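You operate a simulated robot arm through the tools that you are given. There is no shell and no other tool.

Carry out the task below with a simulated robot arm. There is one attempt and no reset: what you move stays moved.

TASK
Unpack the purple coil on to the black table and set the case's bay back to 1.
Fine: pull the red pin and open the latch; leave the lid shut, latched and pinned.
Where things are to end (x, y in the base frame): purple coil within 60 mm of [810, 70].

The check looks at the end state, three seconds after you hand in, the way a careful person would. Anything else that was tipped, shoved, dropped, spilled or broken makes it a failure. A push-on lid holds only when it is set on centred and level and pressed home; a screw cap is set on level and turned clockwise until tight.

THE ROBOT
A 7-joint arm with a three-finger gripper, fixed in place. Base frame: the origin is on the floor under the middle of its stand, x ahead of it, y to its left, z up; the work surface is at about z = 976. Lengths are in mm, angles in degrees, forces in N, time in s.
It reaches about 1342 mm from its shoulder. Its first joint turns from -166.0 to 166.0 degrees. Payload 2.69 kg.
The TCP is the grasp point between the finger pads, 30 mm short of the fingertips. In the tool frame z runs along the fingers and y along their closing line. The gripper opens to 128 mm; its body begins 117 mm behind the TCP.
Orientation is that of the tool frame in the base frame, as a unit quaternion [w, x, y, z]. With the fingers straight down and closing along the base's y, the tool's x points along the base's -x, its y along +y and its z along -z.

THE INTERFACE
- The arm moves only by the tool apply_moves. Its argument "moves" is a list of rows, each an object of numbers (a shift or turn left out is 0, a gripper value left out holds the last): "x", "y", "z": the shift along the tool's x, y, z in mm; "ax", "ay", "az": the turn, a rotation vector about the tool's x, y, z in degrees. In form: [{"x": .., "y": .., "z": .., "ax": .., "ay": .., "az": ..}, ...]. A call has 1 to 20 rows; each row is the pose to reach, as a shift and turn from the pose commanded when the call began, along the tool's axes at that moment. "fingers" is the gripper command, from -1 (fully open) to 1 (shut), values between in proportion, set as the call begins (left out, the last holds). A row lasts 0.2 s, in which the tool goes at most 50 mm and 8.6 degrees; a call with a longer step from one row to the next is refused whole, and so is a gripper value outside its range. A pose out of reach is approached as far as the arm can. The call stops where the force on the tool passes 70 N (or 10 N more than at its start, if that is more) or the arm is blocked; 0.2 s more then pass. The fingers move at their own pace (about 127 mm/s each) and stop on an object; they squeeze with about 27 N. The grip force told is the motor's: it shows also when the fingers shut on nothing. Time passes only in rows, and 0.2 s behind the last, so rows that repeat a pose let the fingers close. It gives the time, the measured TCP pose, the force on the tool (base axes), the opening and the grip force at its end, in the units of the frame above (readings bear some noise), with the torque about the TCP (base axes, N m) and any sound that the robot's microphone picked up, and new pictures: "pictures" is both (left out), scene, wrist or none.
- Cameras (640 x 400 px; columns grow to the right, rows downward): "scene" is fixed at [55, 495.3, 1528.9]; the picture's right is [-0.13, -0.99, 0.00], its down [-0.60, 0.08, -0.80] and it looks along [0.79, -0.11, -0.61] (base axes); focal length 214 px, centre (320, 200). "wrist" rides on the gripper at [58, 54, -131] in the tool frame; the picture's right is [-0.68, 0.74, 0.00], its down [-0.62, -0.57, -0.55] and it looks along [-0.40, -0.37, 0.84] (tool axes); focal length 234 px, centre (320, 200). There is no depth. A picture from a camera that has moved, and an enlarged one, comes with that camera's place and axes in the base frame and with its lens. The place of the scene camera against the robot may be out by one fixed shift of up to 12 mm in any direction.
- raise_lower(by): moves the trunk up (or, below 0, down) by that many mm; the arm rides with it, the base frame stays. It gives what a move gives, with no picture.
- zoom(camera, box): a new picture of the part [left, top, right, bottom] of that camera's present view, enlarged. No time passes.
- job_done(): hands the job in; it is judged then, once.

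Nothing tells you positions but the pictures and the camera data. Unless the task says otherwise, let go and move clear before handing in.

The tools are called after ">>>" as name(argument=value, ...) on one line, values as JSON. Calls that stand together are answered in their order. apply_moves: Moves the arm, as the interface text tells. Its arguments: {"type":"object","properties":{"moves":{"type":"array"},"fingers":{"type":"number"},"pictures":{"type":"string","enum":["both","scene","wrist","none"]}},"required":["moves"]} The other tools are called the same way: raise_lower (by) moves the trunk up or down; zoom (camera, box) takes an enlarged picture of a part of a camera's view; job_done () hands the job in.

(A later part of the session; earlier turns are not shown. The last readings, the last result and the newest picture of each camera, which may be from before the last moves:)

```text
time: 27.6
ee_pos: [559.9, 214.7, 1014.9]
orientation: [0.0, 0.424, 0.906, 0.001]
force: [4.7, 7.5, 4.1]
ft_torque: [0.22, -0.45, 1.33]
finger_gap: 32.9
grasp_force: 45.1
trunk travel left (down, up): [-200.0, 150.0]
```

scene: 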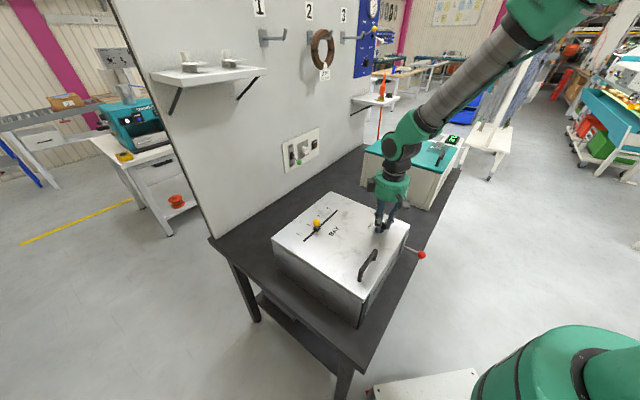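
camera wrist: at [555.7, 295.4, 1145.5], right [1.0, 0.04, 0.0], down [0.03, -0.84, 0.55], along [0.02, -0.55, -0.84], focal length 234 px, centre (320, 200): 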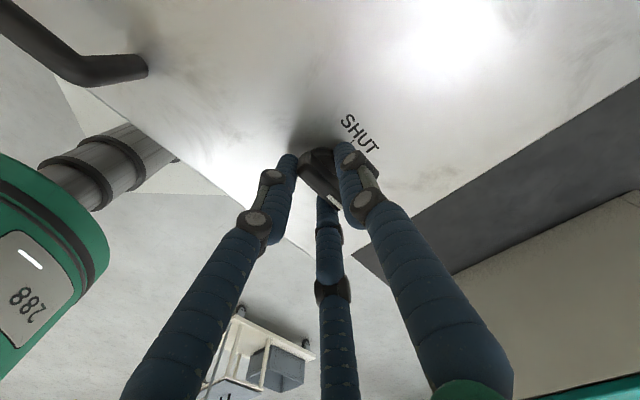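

Torque rose to 1.3 N·m, so the knob is at its OPEN stop. I'll release and lift clear to check.

>>> apply_moves(moves=[{"az": -3}, {"az": -3}, {"az": -3}], fingers=-0.15, pictures="none")

>>> apply_moves(moves=[{"z": -20}, {"z": -50}, {"z": -85}, {"z": -120}], pictures="both")

>>> zoom(camera="scene", box=[350, 180, 430, 280])

```text
time: 28.4
ee_pos: [559.8, 213.4, 1014.5]
orientation: [0.001, 0.4, 0.917, 0.001]
force: [0.3, -0.3, 0.3]
ft_torque: [-0.02, 0.01, 0.01]
finger_gap: 73.6
grasp_force: 0.1
trunk travel left (down, up): [-200.0, 150.0]
```

```text
time: 29.4
ee_pos: [558.6, 214.0, 1135.6]
orientation: [0.0, 0.399, 0.917, 0.0]
force: [-0.4, 0.6, -0.1]
ft_torque: [-0.01, 0.0, 0.05]
finger_gap: 73.7
grasp_force: 0.1
trunk travel left (down, up): [-200.0, 150.0]
camera wrist: at [556.9, 294.3, 1266.3], right [1.0, 0.01, 0.0], down [0.01, -0.84, 0.55], along [0.0, -0.55, -0.84], focal length 234 px, centre (320, 200)
```

scene: 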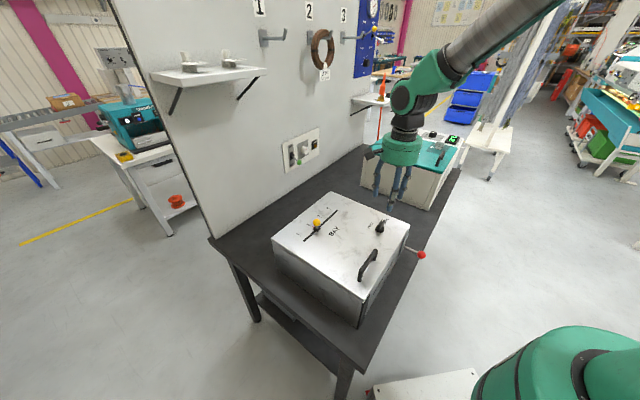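
wrist: 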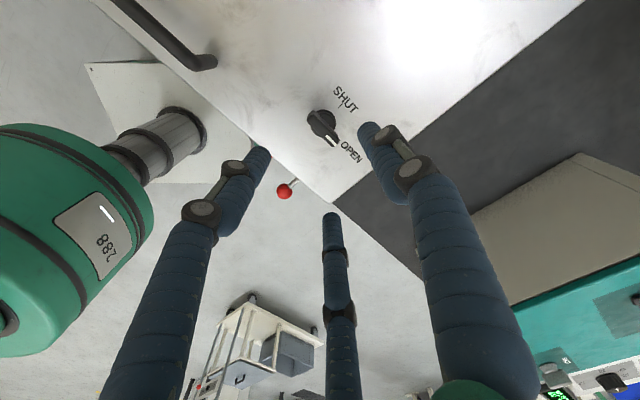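

```text
4.00 times, centred on (390, 230) of scene
camera zoom: at [55.0, 495.3, 1528.9], right [-0.13, -0.99, 0.0], down [-0.6, 0.08, -0.8], along [0.79, -0.11, -0.61], focal length 858 px, centre (40, 80)
```

zoom: 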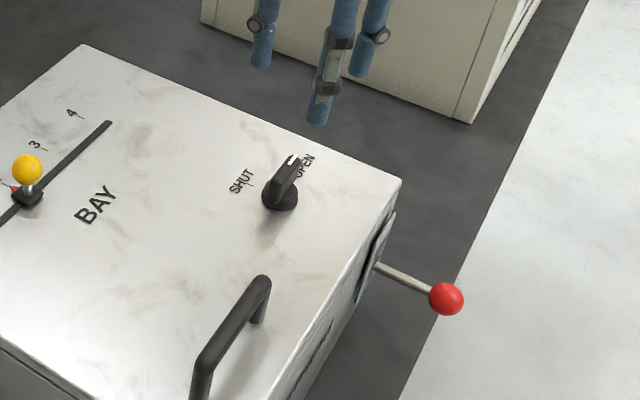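

The latch now points at OPEN. Next is the lid handle, centred near (415, 302); I'll move above it for a close look.

>>> apply_moves(moves=[{"x": 32.4, "y": -9, "az": -0.5}, {"x": 64.9, "y": -18, "az": -1}, {"x": 97.3, "y": -27, "az": -1.5}, {"x": 129.8, "y": -36, "az": -2}, {"x": 162.2, "y": -45, "az": -2}], pictures="both")

>>> zoom(camera="wrist", box=[220, 60, 420, 185])

>>> zoom(camera="scene", box=[300, 180, 430, 320])

```text
time: 30.6
ee_pos: [414.8, 301.8, 1135.0]
orientation: [0.0, 0.384, 0.923, 0.001]
force: [0.6, 1.1, 0.4]
ft_torque: [-0.03, -0.01, 0.03]
finger_gap: 73.6
grasp_force: 0.1
trunk travel left (down, up): [-200.0, 150.0]
camera wrist: at [410.7, 382.2, 1265.4], right [1.0, 0.04, 0.0], down [0.03, -0.84, 0.55], along [0.02, -0.55, -0.84], focal length 234 px, centre (320, 200)
```

scene: 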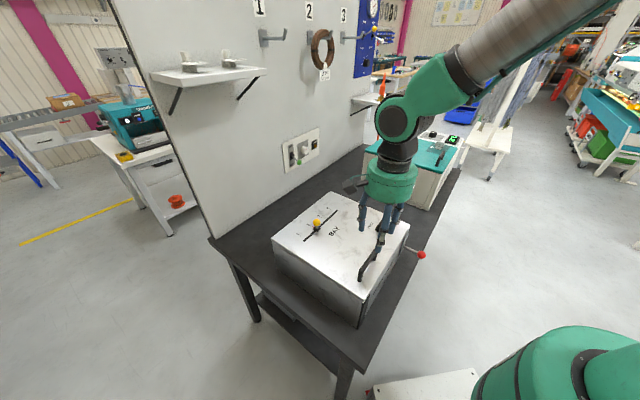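
wrist: 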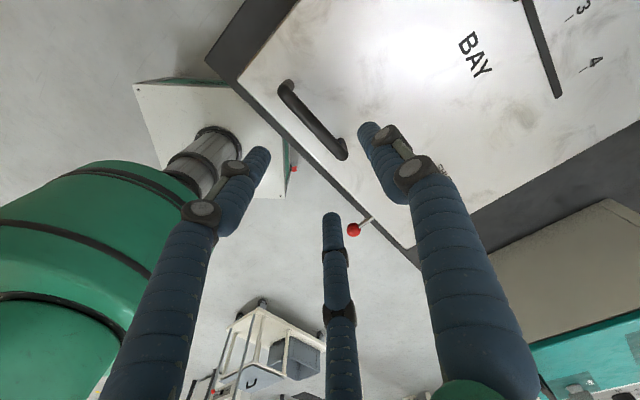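

```text
3.20 times, centred on (320, 122) of wrist
camera zoom: at [410.7, 382.2, 1265.4], right [1.0, 0.04, 0.0], down [0.03, -0.84, 0.55], along [0.02, -0.55, -0.84], focal length 749 px, centre (320, 448)
```

zoom: 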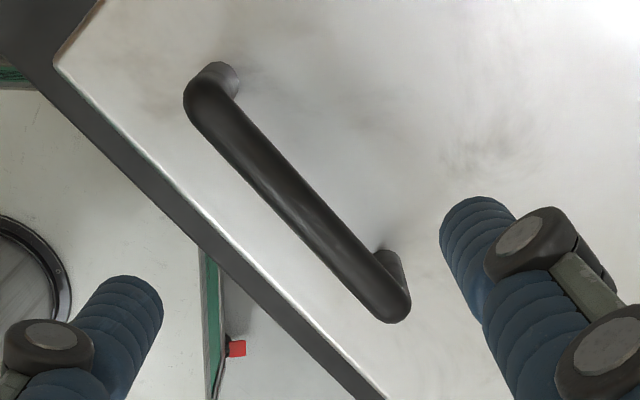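

```text
2.86 times, centred on (365, 250) of scene
camera zoom: at [55.0, 495.3, 1528.9], right [-0.13, -0.99, 0.0], down [-0.6, 0.08, -0.8], along [0.79, -0.11, -0.61], focal length 613 px, centre (191, 57)
```

zoom: 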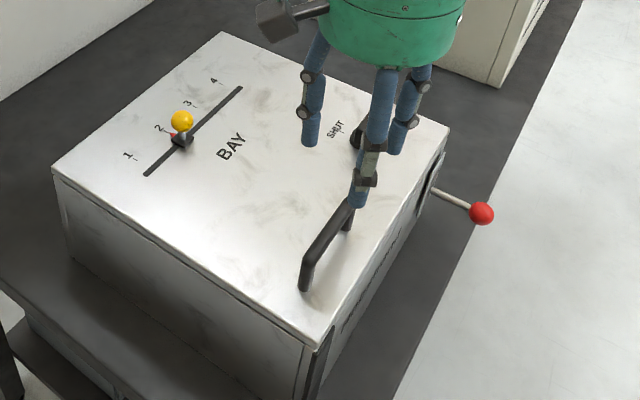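

The handle bar centre is at about (409, 313), running along the front edge at z≈1012. I'll descend over it with the fingers straddling the bar.

>>> apply_moves(moves=[{"x": 6, "z": 25}, {"x": 12, "z": 55}, {"x": 12, "z": 85}, {"x": 12, "z": 105}, {"x": 12, "z": 118}], fingers=-0.15, pictures="both")

>>> zoom(camera="wrist", box=[220, 90, 420, 225])

>>> zoom(camera="scene", box=[320, 220, 420, 300])

```text
time: 31.8
ee_pos: [408.4, 310.5, 1018.2]
orientation: [0.0, 0.383, 0.924, 0.0]
force: [-0.1, -0.2, -0.1]
ft_torque: [0.0, 0.0, -0.03]
finger_gap: 73.6
grasp_force: 0.0
trunk travel left (down, up): [-200.0, 150.0]
camera wrist: at [403.3, 390.4, 1148.0], right [1.0, 0.04, 0.0], down [0.03, -0.84, 0.55], along [0.02, -0.55, -0.84], focal length 234 px, centre (320, 200)
```

scene: 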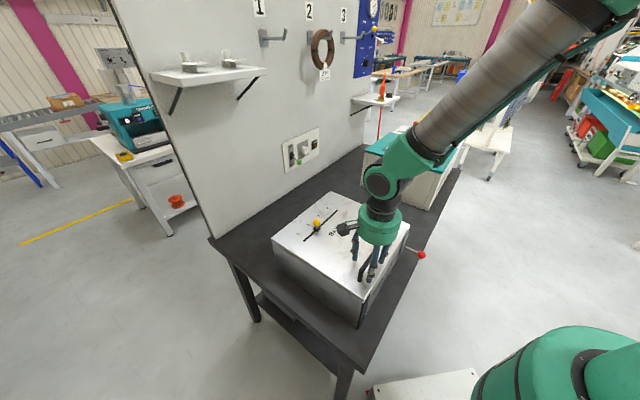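
wrist: 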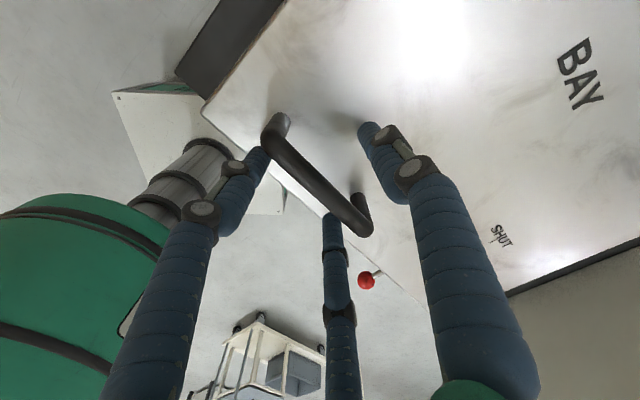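

```text
2.96 times, centred on (320, 158) of wrist
camera zoom: at [403.3, 390.4, 1148.0], right [1.0, 0.04, 0.0], down [0.03, -0.84, 0.55], along [0.02, -0.55, -0.84], focal length 694 px, centre (320, 326)
```

zoom: 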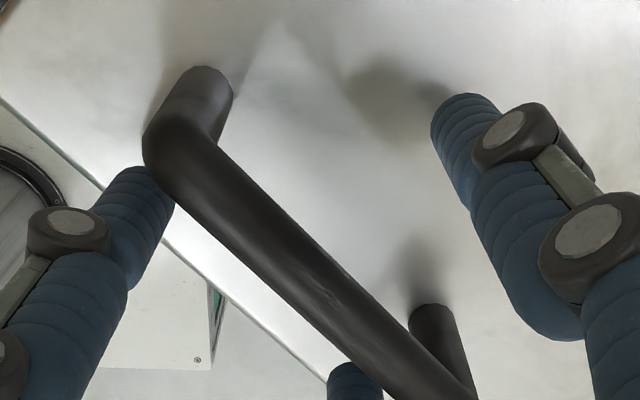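

```text
5.00 times, centred on (370, 260) of scene
camera zoom: at [55.0, 495.3, 1528.9], right [-0.13, -0.99, 0.0], down [-0.6, 0.08, -0.8], along [0.79, -0.11, -0.61], focal length 1072 px, centre (70, -100)
```

zoom: 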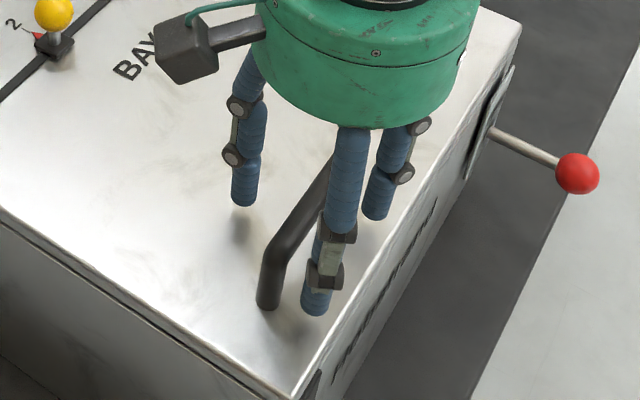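

The bar is well between the fingers and clear of the lid. I'll offset 3 mm and close on the handle.

>>> apply_moves(moves=[{"y": -3}, {"y": -3}, {"y": -3}, {"y": -3}, {"y": -3}], fingers=1, pictures="wrist")

```text
time: 33.0
ee_pos: [406.4, 308.7, 1017.2]
orientation: [0.001, 0.383, 0.924, 0.001]
force: [1.4, 3.7, -4.8]
ft_torque: [-0.03, 0.01, 0.05]
finger_gap: 21.7
grasp_force: 44.8
trunk travel left (down, up): [-200.0, 150.0]
camera wrist: at [401.4, 388.6, 1147.7], right [1.0, 0.04, 0.0], down [0.03, -0.84, 0.55], along [0.02, -0.55, -0.84], focal length 234 px, centre (320, 200)
```

wrist: 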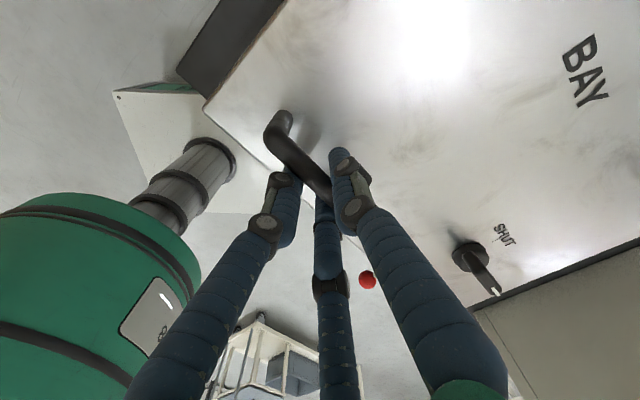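

The handle is held with almost no side force. I'll start lifting along the hinge arc; I assume the hinge is at the wall-side edge.

>>> apply_moves(moves=[{"y": 2.3, "z": -14, "ax": 0.5}, {"y": 5, "z": -27.6, "ax": 1}, {"y": 8.5, "z": -41, "ax": 1.5}, {"y": 12.5, "z": -54.7, "ax": 2}], pictures="both")

```text
time: 34.0
ee_pos: [416.1, 318.0, 1071.5]
orientation: [-0.006, 0.383, 0.923, -0.016]
force: [4.4, 3.5, -7.1]
ft_torque: [-0.02, 0.0, 0.09]
finger_gap: 21.3
grasp_force: 44.9
trunk travel left (down, up): [-200.0, 150.0]
camera wrist: at [413.8, 401.0, 1200.5], right [1.0, 0.04, -0.02], down [0.05, -0.82, 0.57], along [0.0, -0.57, -0.82], focal length 234 px, centre (320, 200)
```

scene: 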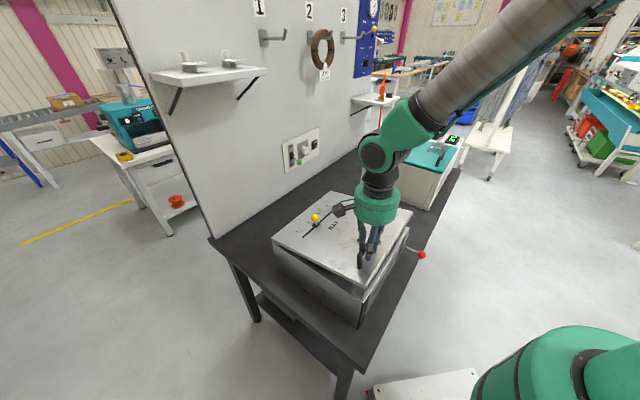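
wrist: 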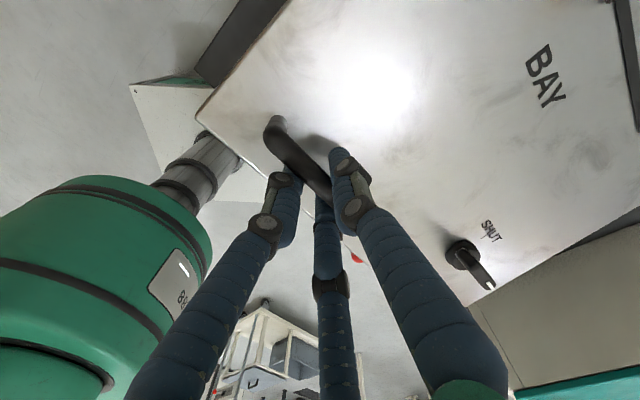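

The lid is opening smoothly. I'll continue along the arc to about 40°.

>>> apply_moves(moves=[{"y": 4.3, "z": -13.4, "ax": 0.5}, {"y": 8.9, "z": -26.7, "ax": 1}, {"y": 14.3, "z": -39.8, "ax": 1.5}, {"y": 20, "z": -52.5, "ax": 2}, {"y": 33.3, "z": -77.2, "ax": 3}, {"y": 48.7, "z": -100.7, "ax": 4}, {"y": 66.2, "z": -122.7, "ax": 5}, {"y": 85.5, "z": -143.1, "ax": 6}], pictures="both")

```text
time: 35.8
ee_pos: [477.0, 380.8, 1212.3]
orientation: [-0.027, 0.383, 0.921, -0.063]
force: [-1.1, 2.8, -5.4]
ft_torque: [-0.01, -0.15, 0.1]
finger_gap: 21.5
grasp_force: 44.7
trunk travel left (down, up): [-200.0, 150.0]
camera wrist: at [486.6, 473.7, 1334.8], right [0.99, 0.04, -0.1], down [0.09, -0.78, 0.62], along [-0.06, -0.63, -0.78], focal length 234 px, centre (320, 200)
```

scene: 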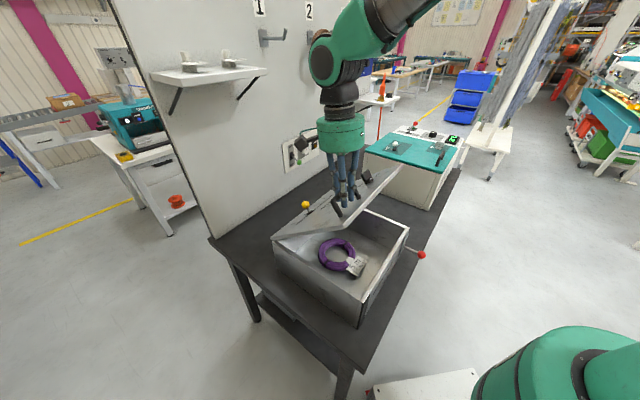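
wrist: 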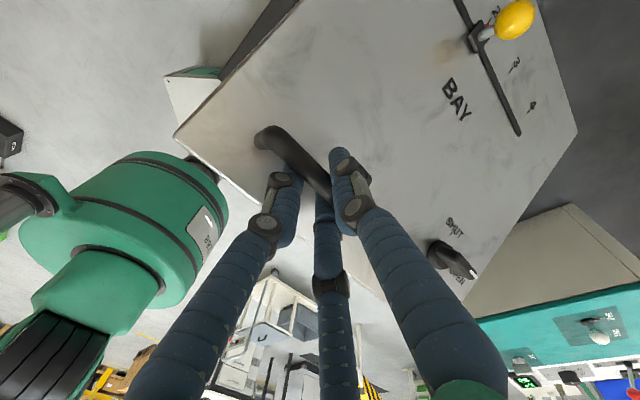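

I can see the purple coil with a tag lying on the case floor. A zoom will show the interior and any bay mechanism.

>>> zoom(camera="scene", box=[260, 160, 430, 330])

```text
2.35 times, centred on (345, 245) of scene
camera zoom: at [55.0, 495.3, 1528.9], right [-0.13, -0.99, 0.0], down [-0.6, 0.08, -0.8], along [0.79, -0.11, -0.61], focal length 505 px, centre (261, 94)
```

zoom: 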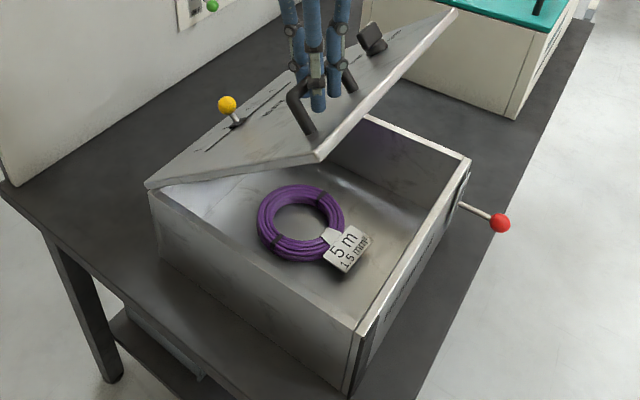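

The hinge estimate matches well. I'll continue the arc to about 70°.

>>> apply_moves(moves=[{"y": 9.3, "z": -10.6, "ax": 0.5}, {"y": 18.9, "z": -20.8, "ax": 1}, {"y": 39.6, "z": -39.9, "ax": 2}, {"y": 61.8, "z": -57, "ax": 3}, {"y": 85.5, "z": -72.2, "ax": 4}, {"y": 110.4, "z": -85.2, "ax": 5}, {"y": 136.3, "z": -96, "ax": 6}], pictures="both")

```text
time: 37.4
ee_pos: [581.4, 484.9, 1288.5]
orientation: [-0.047, 0.382, 0.917, -0.11]
force: [-4.3, 2.1, 8.8]
ft_torque: [0.16, -0.28, 0.09]
finger_gap: 21.7
grasp_force: 44.8
trunk travel left (down, up): [-200.0, 150.0]
camera wrist: at [599.3, 586.3, 1403.2], right [0.98, 0.03, -0.18], down [0.14, -0.73, 0.67], along [-0.11, -0.68, -0.72], focal length 234 px, centre (320, 200)
```

scene: 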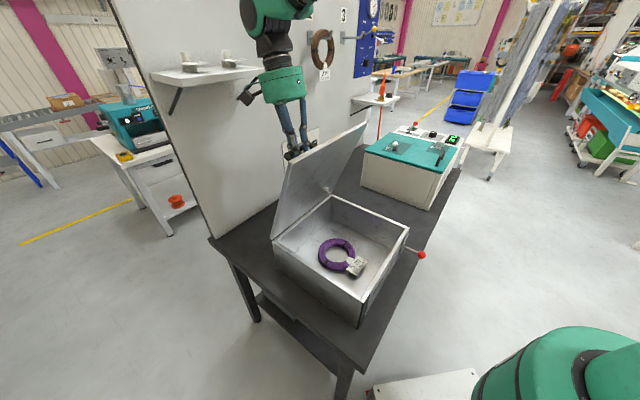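
wrist: 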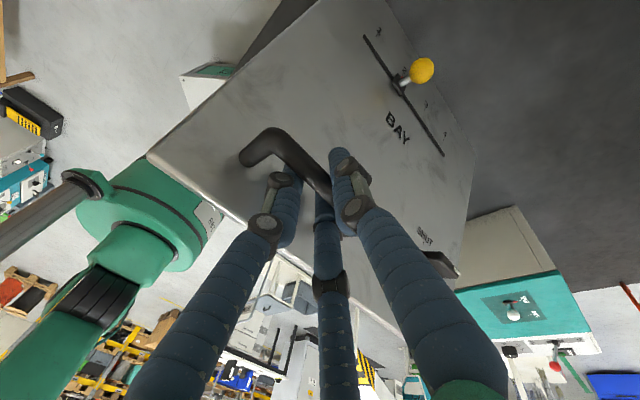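

The lid is at about 70°. A wall shelf ahead limits how far the gripper can follow it, so I'll bring the lid to about 80° with the tool more upright, then test whether it stays put with the fingers only caging the bar.

>>> apply_moves(moves=[{"y": 12.9, "z": -5.7, "ax": -1.5}, {"y": 25.7, "z": -11.3, "ax": -3}, {"y": 39, "z": -15.8, "ax": -4.5}, {"y": 52.4, "z": -20.3, "ax": -6}], pictures="both")

>>> zoom(camera="scene", box=[130, 0, 410, 190])

```text
time: 38.4
ee_pos: [621.4, 524.2, 1294.3]
orientation: [-0.026, 0.382, 0.922, -0.064]
force: [-3.0, 1.8, 6.6]
ft_torque: [-0.09, -0.09, 0.13]
finger_gap: 21.6
grasp_force: 44.6
trunk travel left (down, up): [-200.0, 150.0]
camera wrist: at [630.5, 617.5, 1416.8], right [0.99, 0.04, -0.1], down [0.09, -0.78, 0.62], along [-0.06, -0.63, -0.78], focal length 234 px, centre (320, 200)
```

scene: 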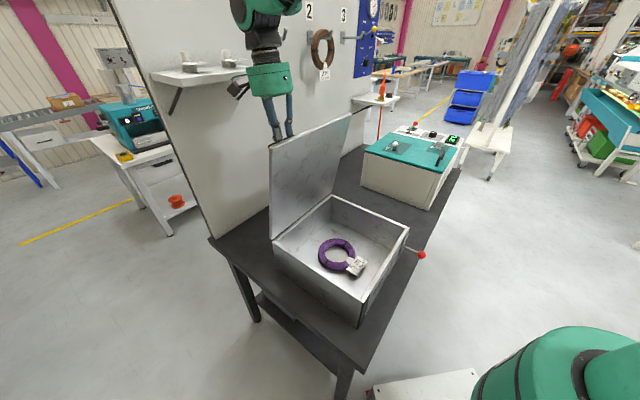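
wrist: 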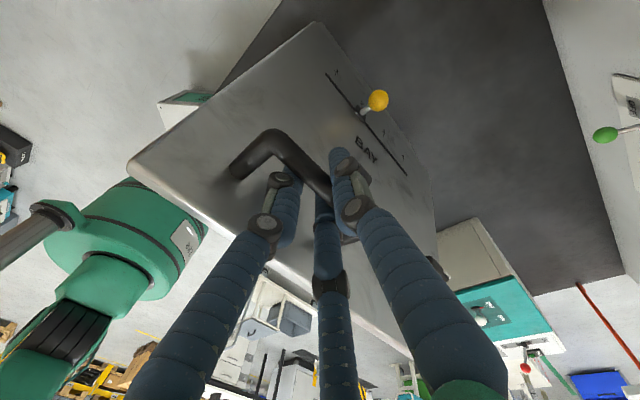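

```text
2.11 times, centred on (270, 95) of scene
camera zoom: at [55.0, 495.3, 1528.9], right [-0.13, -0.99, 0.0], down [-0.6, 0.08, -0.8], along [0.79, -0.11, -0.61], focal length 452 px, centre (425, 421)
```

zoom: 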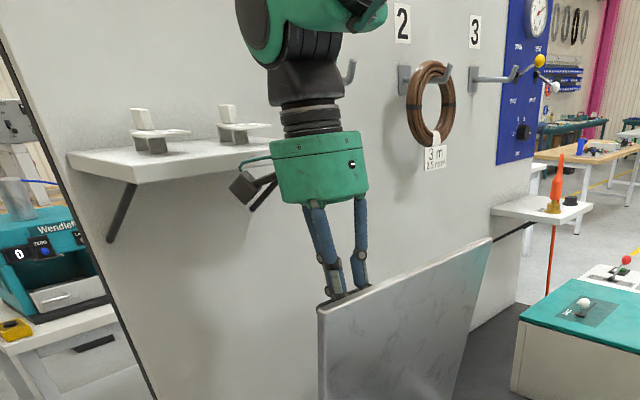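

Now I'll loosen the fingers to a cage around the bar and watch whether the lid leans back.

>>> apply_moves(moves=[{"y": 0}, {"y": -2}, {"y": -4}, {"y": -4}, {"y": -4}], fingers=0.36, pictures="both")

>>> apply_moves(moves=[{"y": 0}, {"y": 0}, {"y": 0}, {"y": 0}, {"y": 0}], pictures="wrist")

```text
time: 39.6
ee_pos: [619.0, 521.0, 1296.5]
orientation: [-0.026, 0.383, 0.921, -0.064]
force: [0.3, -0.4, -0.6]
ft_torque: [0.03, 0.0, -0.04]
finger_gap: 41.1
grasp_force: 0.0
trunk travel left (down, up): [-200.0, 150.0]
camera wrist: at [627.6, 614.9, 1417.9], right [0.99, 0.04, -0.1], down [0.09, -0.78, 0.62], along [-0.06, -0.63, -0.78], focal length 234 px, centre (320, 200)
```

scene: 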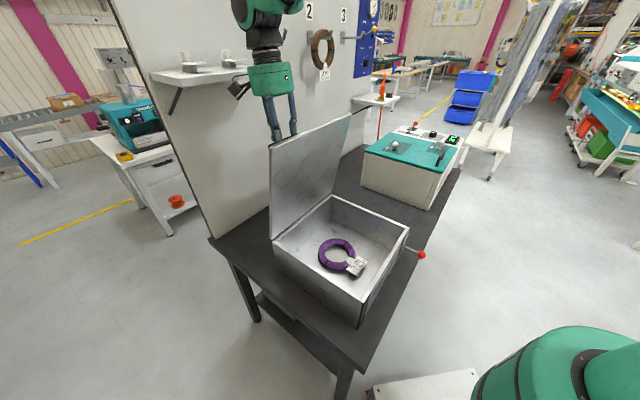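
wrist: 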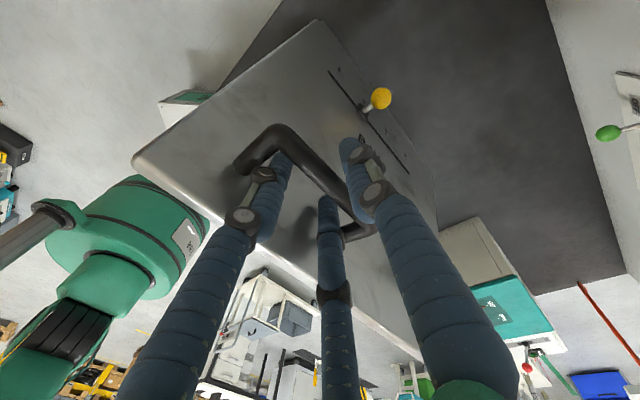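

```text
time: 40.8
ee_pos: [618.9, 521.8, 1295.1]
orientation: [-0.026, 0.383, 0.921, -0.064]
force: [-0.1, 1.1, 0.3]
ft_torque: [0.0, -0.05, 0.01]
finger_gap: 41.0
grasp_force: 0.1
trunk travel left (down, up): [-200.0, 150.0]
camera wrist: at [627.5, 614.8, 1417.9], right [0.99, 0.04, -0.1], down [0.09, -0.78, 0.62], along [-0.06, -0.63, -0.78], focal length 234 px, centre (320, 200)
```

wrist: 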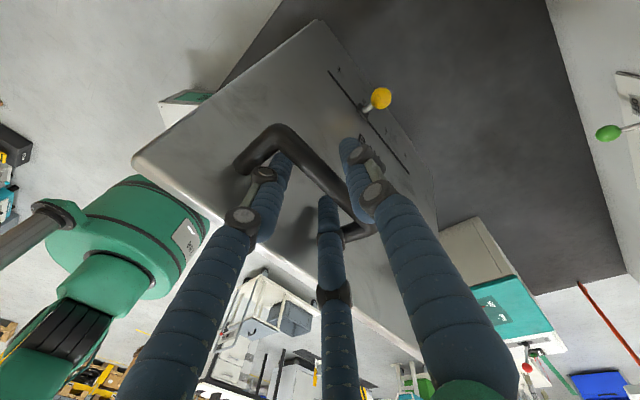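

Nothing seems to move. As a firmer test I'll shift the cage slightly toward the robot and see whether the lid follows.

>>> zoom(camera="wrist", box=[220, 100, 420, 250])

>>> apply_moves(moves=[{"y": -1.5}, {"y": -3}, {"y": -3}, {"y": -3}, {"y": -3}, {"y": -3}], pictures="none")

>>> zoom(camera="wrist", box=[220, 100, 420, 250])

```text
2.67 times, centred on (320, 175) of wrist
camera zoom: at [627.5, 614.8, 1417.9], right [0.99, 0.04, -0.1], down [0.09, -0.78, 0.62], along [-0.06, -0.63, -0.78], focal length 624 px, centre (320, 267)
```

zoom: 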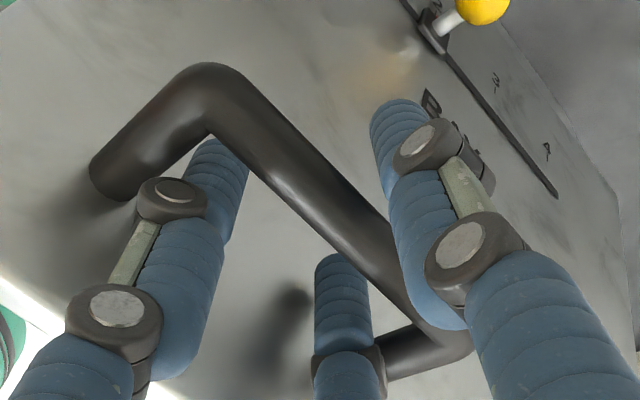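

```text
time: 42.2
ee_pos: [618.1, 519.3, 1296.9]
orientation: [-0.027, 0.383, 0.921, -0.063]
force: [-0.2, -0.5, -0.8]
ft_torque: [-0.01, 0.01, 0.01]
finger_gap: 40.6
grasp_force: 0.0
trunk travel left (down, up): [-200.0, 150.0]
```

```text
2.67 times, centred on (320, 175) of wrist
camera zoom: at [625.7, 612.5, 1418.1], right [0.99, 0.04, -0.1], down [0.09, -0.78, 0.62], along [-0.06, -0.63, -0.78], focal length 624 px, centre (320, 267)
```

zoom: 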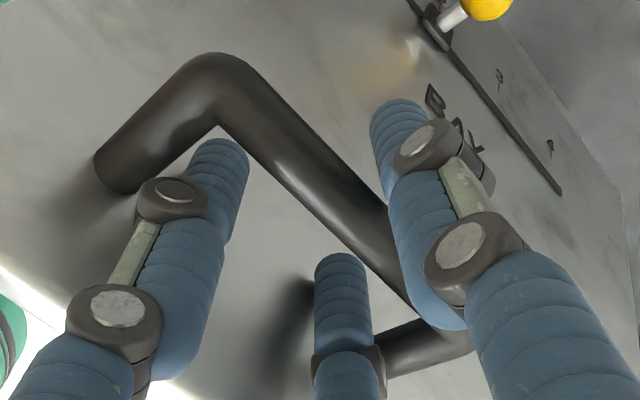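

The lid stays put by hinge friction and does not follow the cage. I'd like it nearer vertical for access, so I'll check the shelf clearance behind first.

>>> zoom(camera="scene", box=[140, 20, 300, 120])

```text
4.00 times, centred on (220, 70) of scene
camera zoom: at [55.0, 495.3, 1528.9], right [-0.13, -0.99, 0.0], down [-0.6, 0.08, -0.8], along [0.79, -0.11, -0.61], focal length 858 px, centre (720, 720)
```

zoom: 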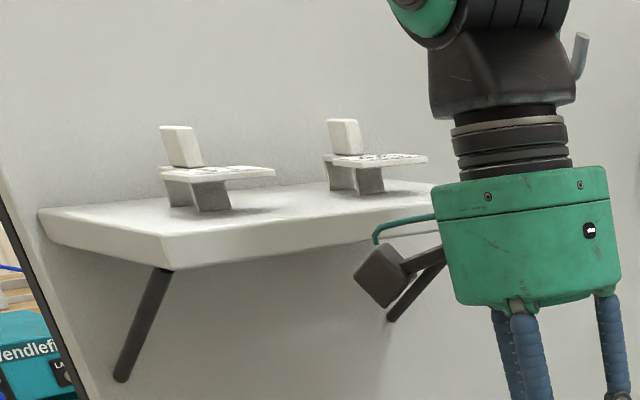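

The shelf front is around 100–150 mm beyond the bar, so I'll only push the lid to about 85° using the cage, with the tool upright.

>>> apply_moves(moves=[{"y": 9, "z": -1.3, "ax": -2}, {"y": 18, "z": -2.6, "ax": -4}, {"y": 27, "z": -3.8, "ax": -6}, {"y": 36.1, "z": -5.1, "ax": -8}], pictures="both")

>>> zoom(camera="wrist", box=[220, 100, 420, 250])

```text
time: 43.2
ee_pos: [643.2, 546.4, 1296.9]
orientation: [0.001, 0.383, 0.924, 0.001]
force: [-0.6, -1.4, -1.2]
ft_torque: [-0.02, 0.01, 0.07]
finger_gap: 41.5
grasp_force: 0.3
trunk travel left (down, up): [-200.0, 150.0]
camera wrist: at [639.0, 626.0, 1427.1], right [1.0, 0.04, 0.0], down [0.03, -0.84, 0.55], along [0.02, -0.55, -0.84], focal length 234 px, centre (320, 200)
```

scene: 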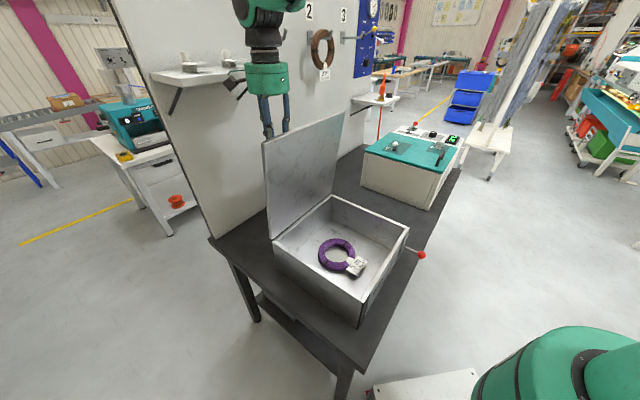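
wrist: 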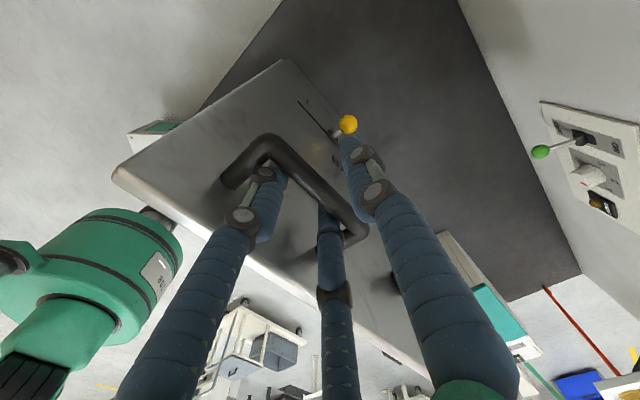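

```text
2.67 times, centred on (320, 175) of wrist
camera zoom: at [639.0, 626.0, 1427.1], right [1.0, 0.04, 0.0], down [0.03, -0.84, 0.55], along [0.02, -0.55, -0.84], focal length 624 px, centre (320, 267)
```

zoom: 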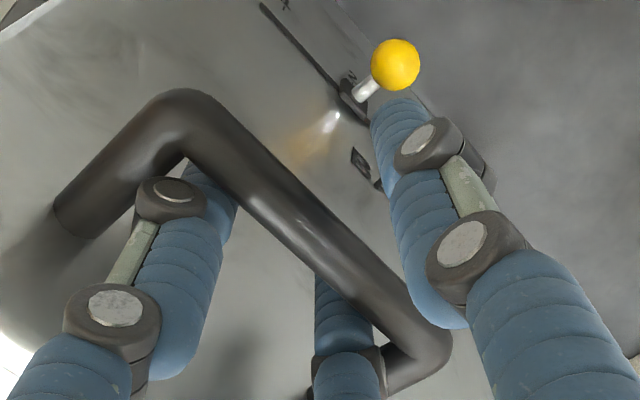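

The lid stands at about 85°. I'll centre the cage, lift straight up off the handle, then come back over the open case.

>>> apply_moves(moves=[{"y": -4}, {"y": -4, "z": -15}, {"y": -4, "z": -35}, {"y": -4, "z": -60}], pictures="both")

```text
time: 44.2
ee_pos: [640.0, 541.4, 1357.1]
orientation: [0.0, 0.384, 0.923, 0.001]
force: [-0.2, 0.8, 0.9]
ft_torque: [0.01, -0.05, -0.02]
finger_gap: 40.8
grasp_force: 0.0
trunk travel left (down, up): [-200.0, 150.0]
camera wrist: at [636.1, 622.9, 1487.4], right [1.0, 0.04, 0.0], down [0.03, -0.84, 0.55], along [0.02, -0.55, -0.84], focal length 234 px, centre (320, 200)
```

scene: 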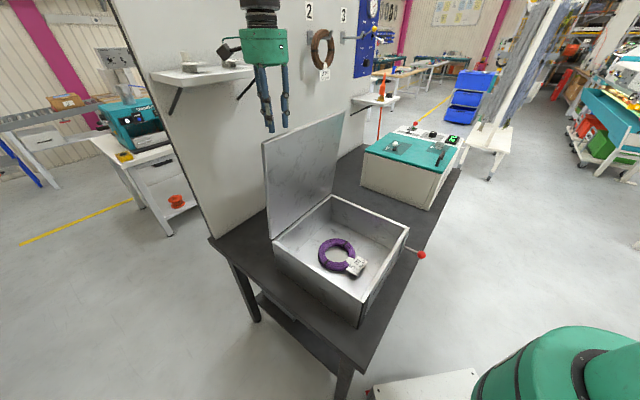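
wrist: 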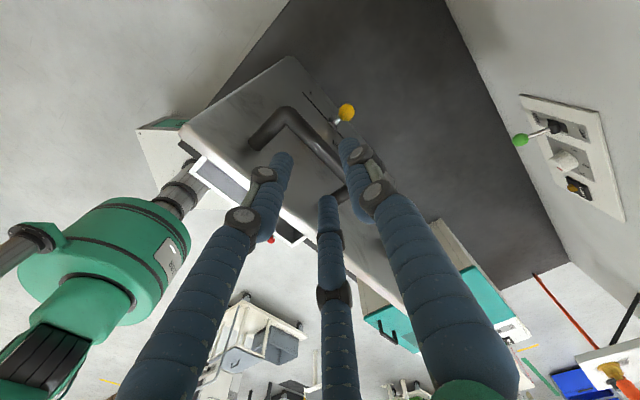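

Clear of the handle, and the lid hasn't moved. I'll raise a little more and come back over the case interior.

>>> apply_moves(moves=[{"z": -30}, {"z": -55}, {"y": -40, "z": -60}, {"y": -80, "x": -20, "z": -60}, {"y": -120, "x": -45, "z": -60}, {"y": -160, "x": -70, "z": -60}, {"y": -200, "x": -95, "z": -60}], pictures="both")

>>> zoom(camera="scene", box=[260, 180, 430, 330])

```text
time: 45.8
ee_pos: [565.6, 333.3, 1415.2]
orientation: [0.001, 0.384, 0.923, 0.0]
force: [0.0, 0.0, 0.1]
ft_torque: [-0.01, 0.01, 0.04]
finger_gap: 41.1
grasp_force: 0.1
trunk travel left (down, up): [-200.0, 150.0]
camera wrist: at [560.5, 413.4, 1547.1], right [1.0, 0.04, 0.0], down [0.03, -0.84, 0.55], along [0.02, -0.55, -0.84], focal length 234 px, centre (320, 200)
```

scene: 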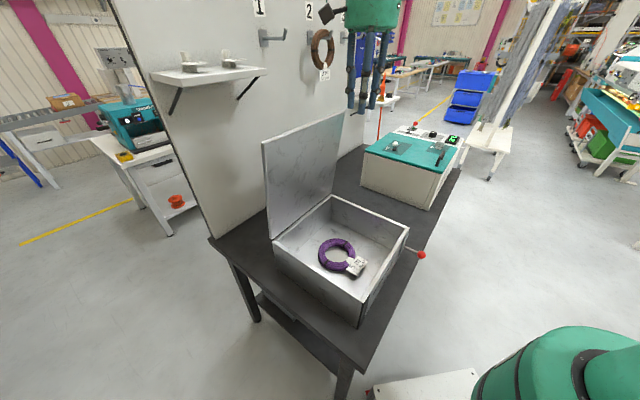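
wrist: 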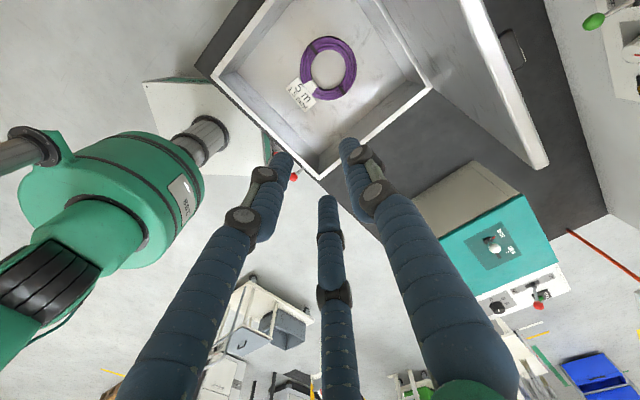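

```text
2.67 times, centred on (345, 255) of scene
camera zoom: at [55.0, 495.3, 1528.9], right [-0.13, -0.99, 0.0], down [-0.6, 0.08, -0.8], along [0.79, -0.11, -0.61], focal length 572 px, centre (253, 53)
```

zoom: 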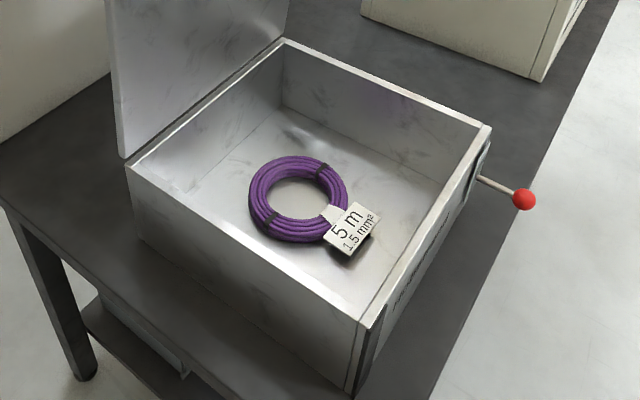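

The coil (about 150 mm across, tag on the robot side) lies near (584, 368). I'll rotate so one finger goes inside the ring on its far side, and lower over that rim for a closer look.

>>> apply_moves(moves=[{"x": -4.6, "y": 3.1, "z": 20, "az": -7.5}, {"x": -9.1, "y": 6.3, "z": 40, "az": -15}, {"x": -13.7, "y": 9.4, "z": 60, "az": -22.5}, {"x": -18.3, "y": 12.5, "z": 80, "az": -30}, {"x": -22.8, "y": 15.6, "z": 100, "az": -37.5}, {"x": -27.4, "y": 18.8, "z": 120, "az": -45}, {"x": -32, "y": 21.9, "z": 140, "az": -52.5}, {"x": -36.5, "y": 25, "z": 160, "az": -60}, {"x": -41.1, "y": 28.1, "z": 180, "az": -67.5}, {"x": -45.7, "y": 31.3, "z": 200, "az": -75}, {"x": -50.2, "y": 34.4, "z": 220, "az": -82.5}, {"x": -54.8, "y": 37.5, "z": 240, "az": -90}], fingers=-0.3, pictures="both")

>>> zoom(camera="wrist", box=[220, 60, 420, 185])

```text
time: 48.4
ee_pos: [631.8, 322.8, 1175.3]
orientation: [0.0, -0.384, 0.923, 0.0]
force: [-0.1, 0.1, -0.3]
ft_torque: [-0.02, -0.01, 0.0]
finger_gap: 83.3
grasp_force: 0.0
trunk travel left (down, up): [-200.0, 150.0]
camera wrist: at [551.6, 320.0, 1305.7], right [-0.04, 1.0, 0.0], down [0.83, 0.04, 0.55], along [0.55, 0.02, -0.84], focal length 234 px, centre (320, 200)
```

scene: 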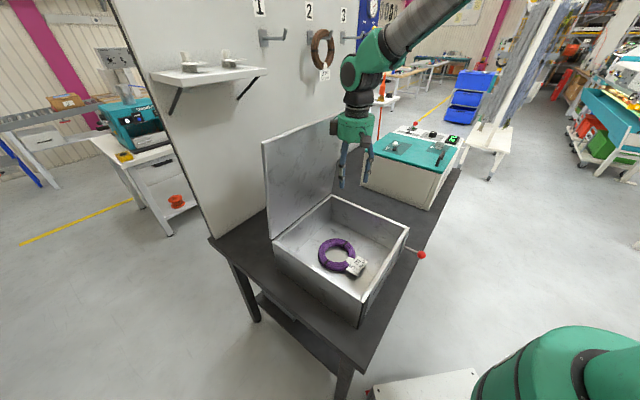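
wrist: 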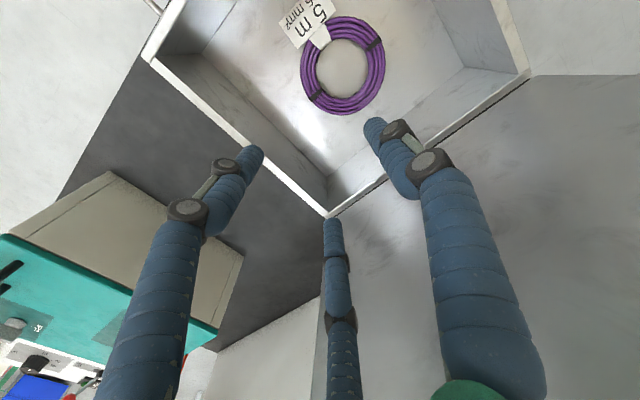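

```text
3.20 times, centred on (320, 122) of wrist
camera zoom: at [551.6, 320.0, 1305.7], right [-0.04, 1.0, 0.0], down [0.83, 0.04, 0.55], along [0.55, 0.02, -0.84], focal length 749 px, centre (320, 448)
```

zoom: 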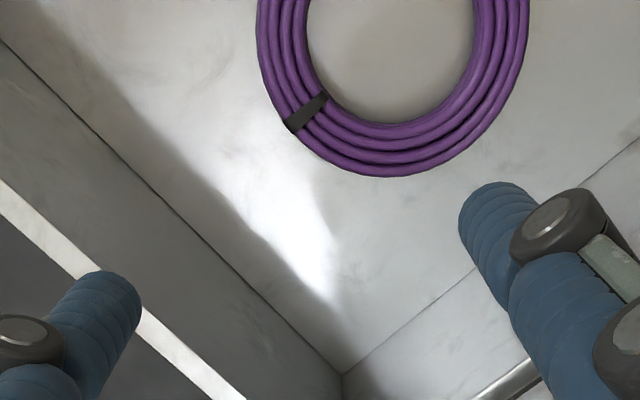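

>>> zoom(camera="wrist", box=[260, 0, 420, 125])

```text
3.20 times, centred on (340, 62) of wrist
camera zoom: at [551.6, 320.0, 1305.7], right [-0.04, 1.0, 0.0], down [0.83, 0.04, 0.55], along [0.55, 0.02, -0.84], focal length 749 px, centre (256, 640)
```

zoom: 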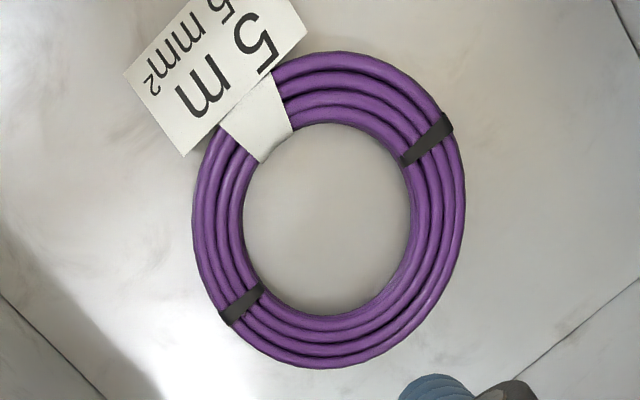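

The ring centre is at about (581, 364) with rim ties toward the far and near walls. I'll grip the rim between the tag and a tie, heading −75° from centre, and lower to a mid height to re-measure.

>>> apply_moves(moves=[{"x": 6.9, "y": 0.9, "z": 29, "az": 5}, {"x": 13.8, "y": 1.8, "z": 58, "az": 10}, {"x": 20.7, "y": 2.7, "z": 87, "az": 15}, {"x": 27.6, "y": 3.6, "z": 117, "az": 20}, {"x": 34.5, "y": 4.5, "z": 146, "az": 25}, {"x": 41.4, "y": 5.4, "z": 175, "az": 30}], fingers=-0.05, pictures="both")

>>> zoom(camera="wrist", box=[220, 40, 420, 165])

```text
time: 49.8
ee_pos: [599.4, 297.9, 1000.6]
orientation: [0.002, -0.129, 0.992, -0.001]
force: [-0.5, -0.1, -0.3]
ft_torque: [-0.02, -0.02, 0.01]
finger_gap: 67.3
grasp_force: 0.1
trunk travel left (down, up): [-200.0, 150.0]
camera wrist: at [527.9, 334.6, 1131.2], right [0.47, 0.89, 0.0], down [0.74, -0.39, 0.55], along [0.49, -0.25, -0.84], focal length 234 px, centre (320, 200)
```

scene: 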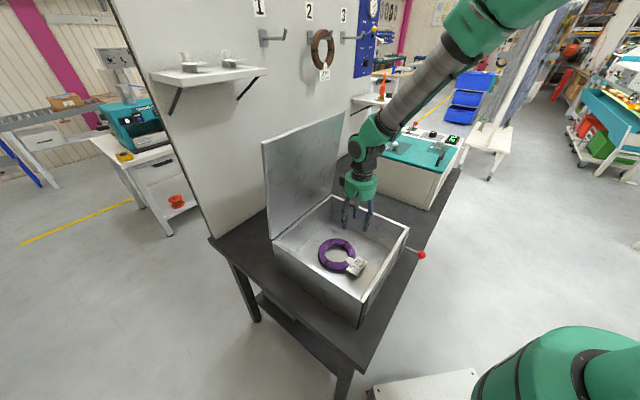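
wrist: 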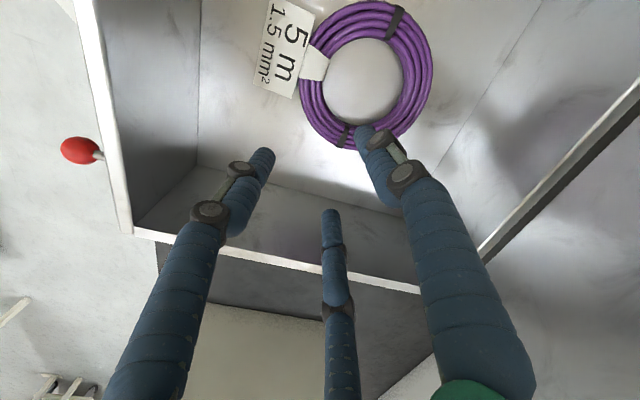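

```text
3.20 times, centred on (320, 102) of wrist
camera zoom: at [527.9, 334.6, 1131.2], right [0.47, 0.89, 0.0], down [0.74, -0.39, 0.55], along [0.49, -0.25, -0.84], focal length 749 px, centre (320, 512)
```

zoom: 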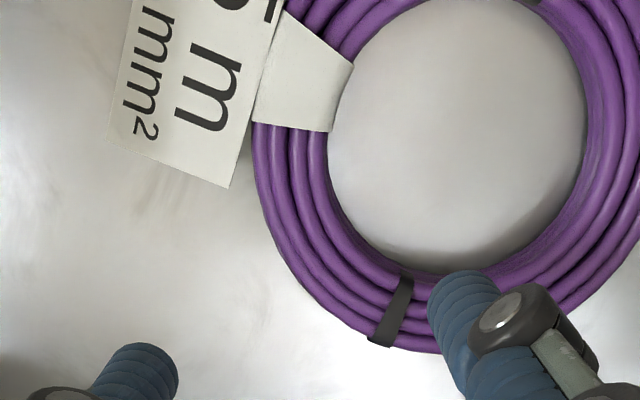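

Coil top is at about z≈843 and the ring centre at about (580.5, 362). I'll descend so the fingertips are just above the coil and check that they straddle the bundle.

>>> apply_moves(moves=[{"x": 0.8, "y": 0.6, "z": 35}, {"x": 1.6, "y": 1.3, "z": 70}, {"x": 1.6, "y": 1.3, "z": 95}, {"x": 1.6, "y": 1.3, "z": 115}], pictures="both")

>>> zoom(camera="wrist", box=[220, 80, 420, 230])

>>> zoom(camera="scene", box=[290, 190, 410, 290])

```text
time: 50.8
ee_pos: [597.8, 297.6, 884.8]
orientation: [0.001, -0.13, 0.992, 0.0]
force: [-0.1, -0.5, 1.0]
ft_torque: [-0.01, -0.01, 0.01]
finger_gap: 67.2
grasp_force: 0.0
trunk travel left (down, up): [-200.0, 150.0]
camera wrist: at [525.5, 335.4, 1016.4], right [0.46, 0.89, 0.0], down [0.74, -0.39, 0.55], along [0.49, -0.25, -0.84], focal length 234 px, centre (320, 200)
```

scene: 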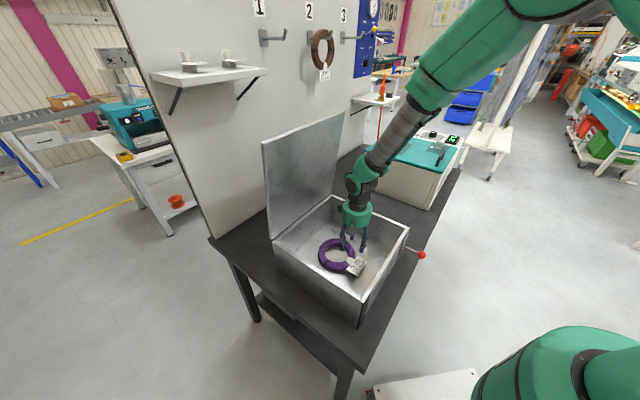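
wrist: 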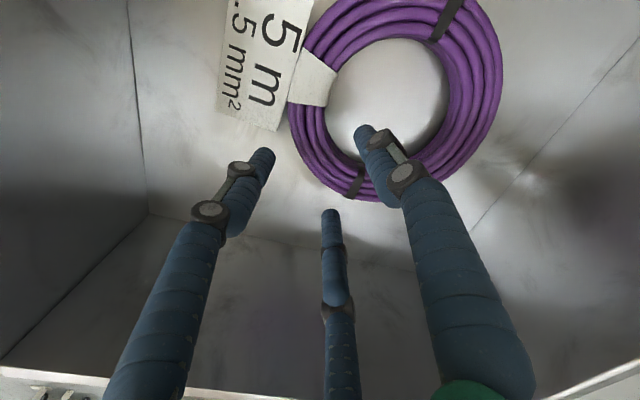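

```text
2.67 times, centred on (320, 155) of wrist
camera zoom: at [525.5, 335.4, 1016.4], right [0.46, 0.89, 0.0], down [0.74, -0.39, 0.55], along [0.49, -0.25, -0.84], focal length 624 px, centre (320, 320)
```

zoom: 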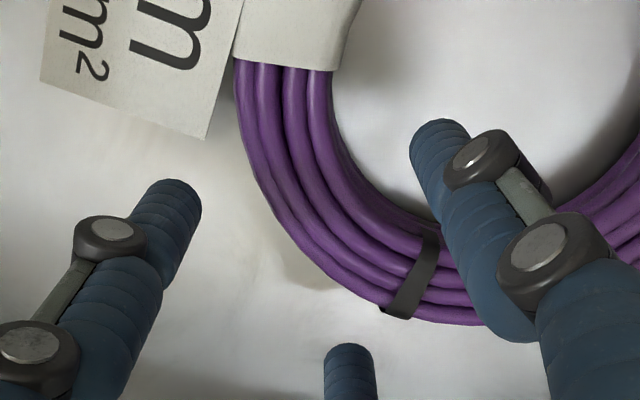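

```text
4.00 times, centred on (350, 240) of scene
camera zoom: at [55.0, 495.3, 1528.9], right [-0.13, -0.99, 0.0], down [-0.6, 0.08, -0.8], along [0.79, -0.11, -0.61], focal length 858 px, centre (200, 40)
```

zoom: 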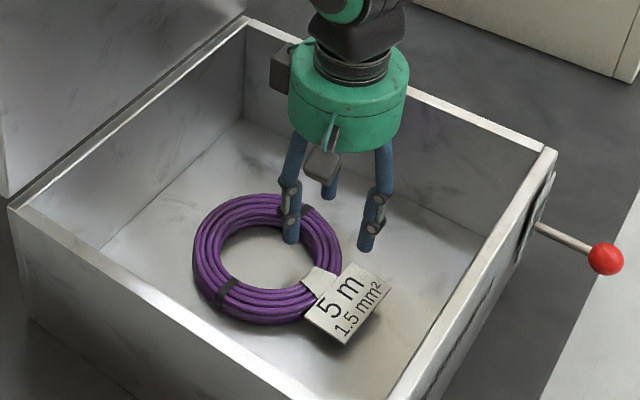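

The fingers straddle the bundle. I'll offset 3 mm outward and descend carefully, watching for floor contact.

>>> apply_moves(moves=[{"y": -3, "z": 10}, {"y": -3, "z": 20}, {"y": -3, "z": 28}], pictures="wrist")

>>> apply_moves(moves=[{"z": 2.5}, {"z": 5}], pictures="none")

```text
time: 51.6
ee_pos: [597.6, 295.5, 857.7]
orientation: [0.001, -0.129, 0.992, 0.001]
force: [-0.1, 0.1, 0.6]
ft_torque: [-0.01, -0.03, 0.02]
finger_gap: 66.8
grasp_force: 0.1
trunk travel left (down, up): [-200.0, 150.0]
camera wrist: at [526.4, 332.8, 988.6], right [0.46, 0.89, 0.0], down [0.74, -0.39, 0.55], along [0.49, -0.25, -0.84], focal length 234 px, centre (320, 200)
```

wrist: 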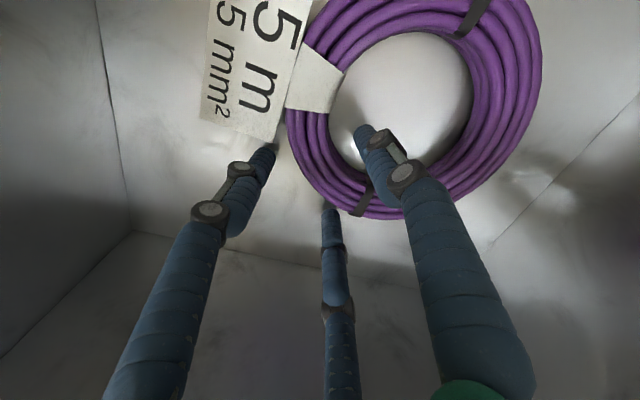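

```text
time: 52.2
ee_pos: [598.4, 295.1, 853.6]
orientation: [0.001, -0.129, 0.992, 0.0]
force: [-0.5, 0.1, 0.5]
ft_torque: [0.02, 0.01, 0.0]
finger_gap: 67.4
grasp_force: 0.1
trunk travel left (down, up): [-200.0, 150.0]
```

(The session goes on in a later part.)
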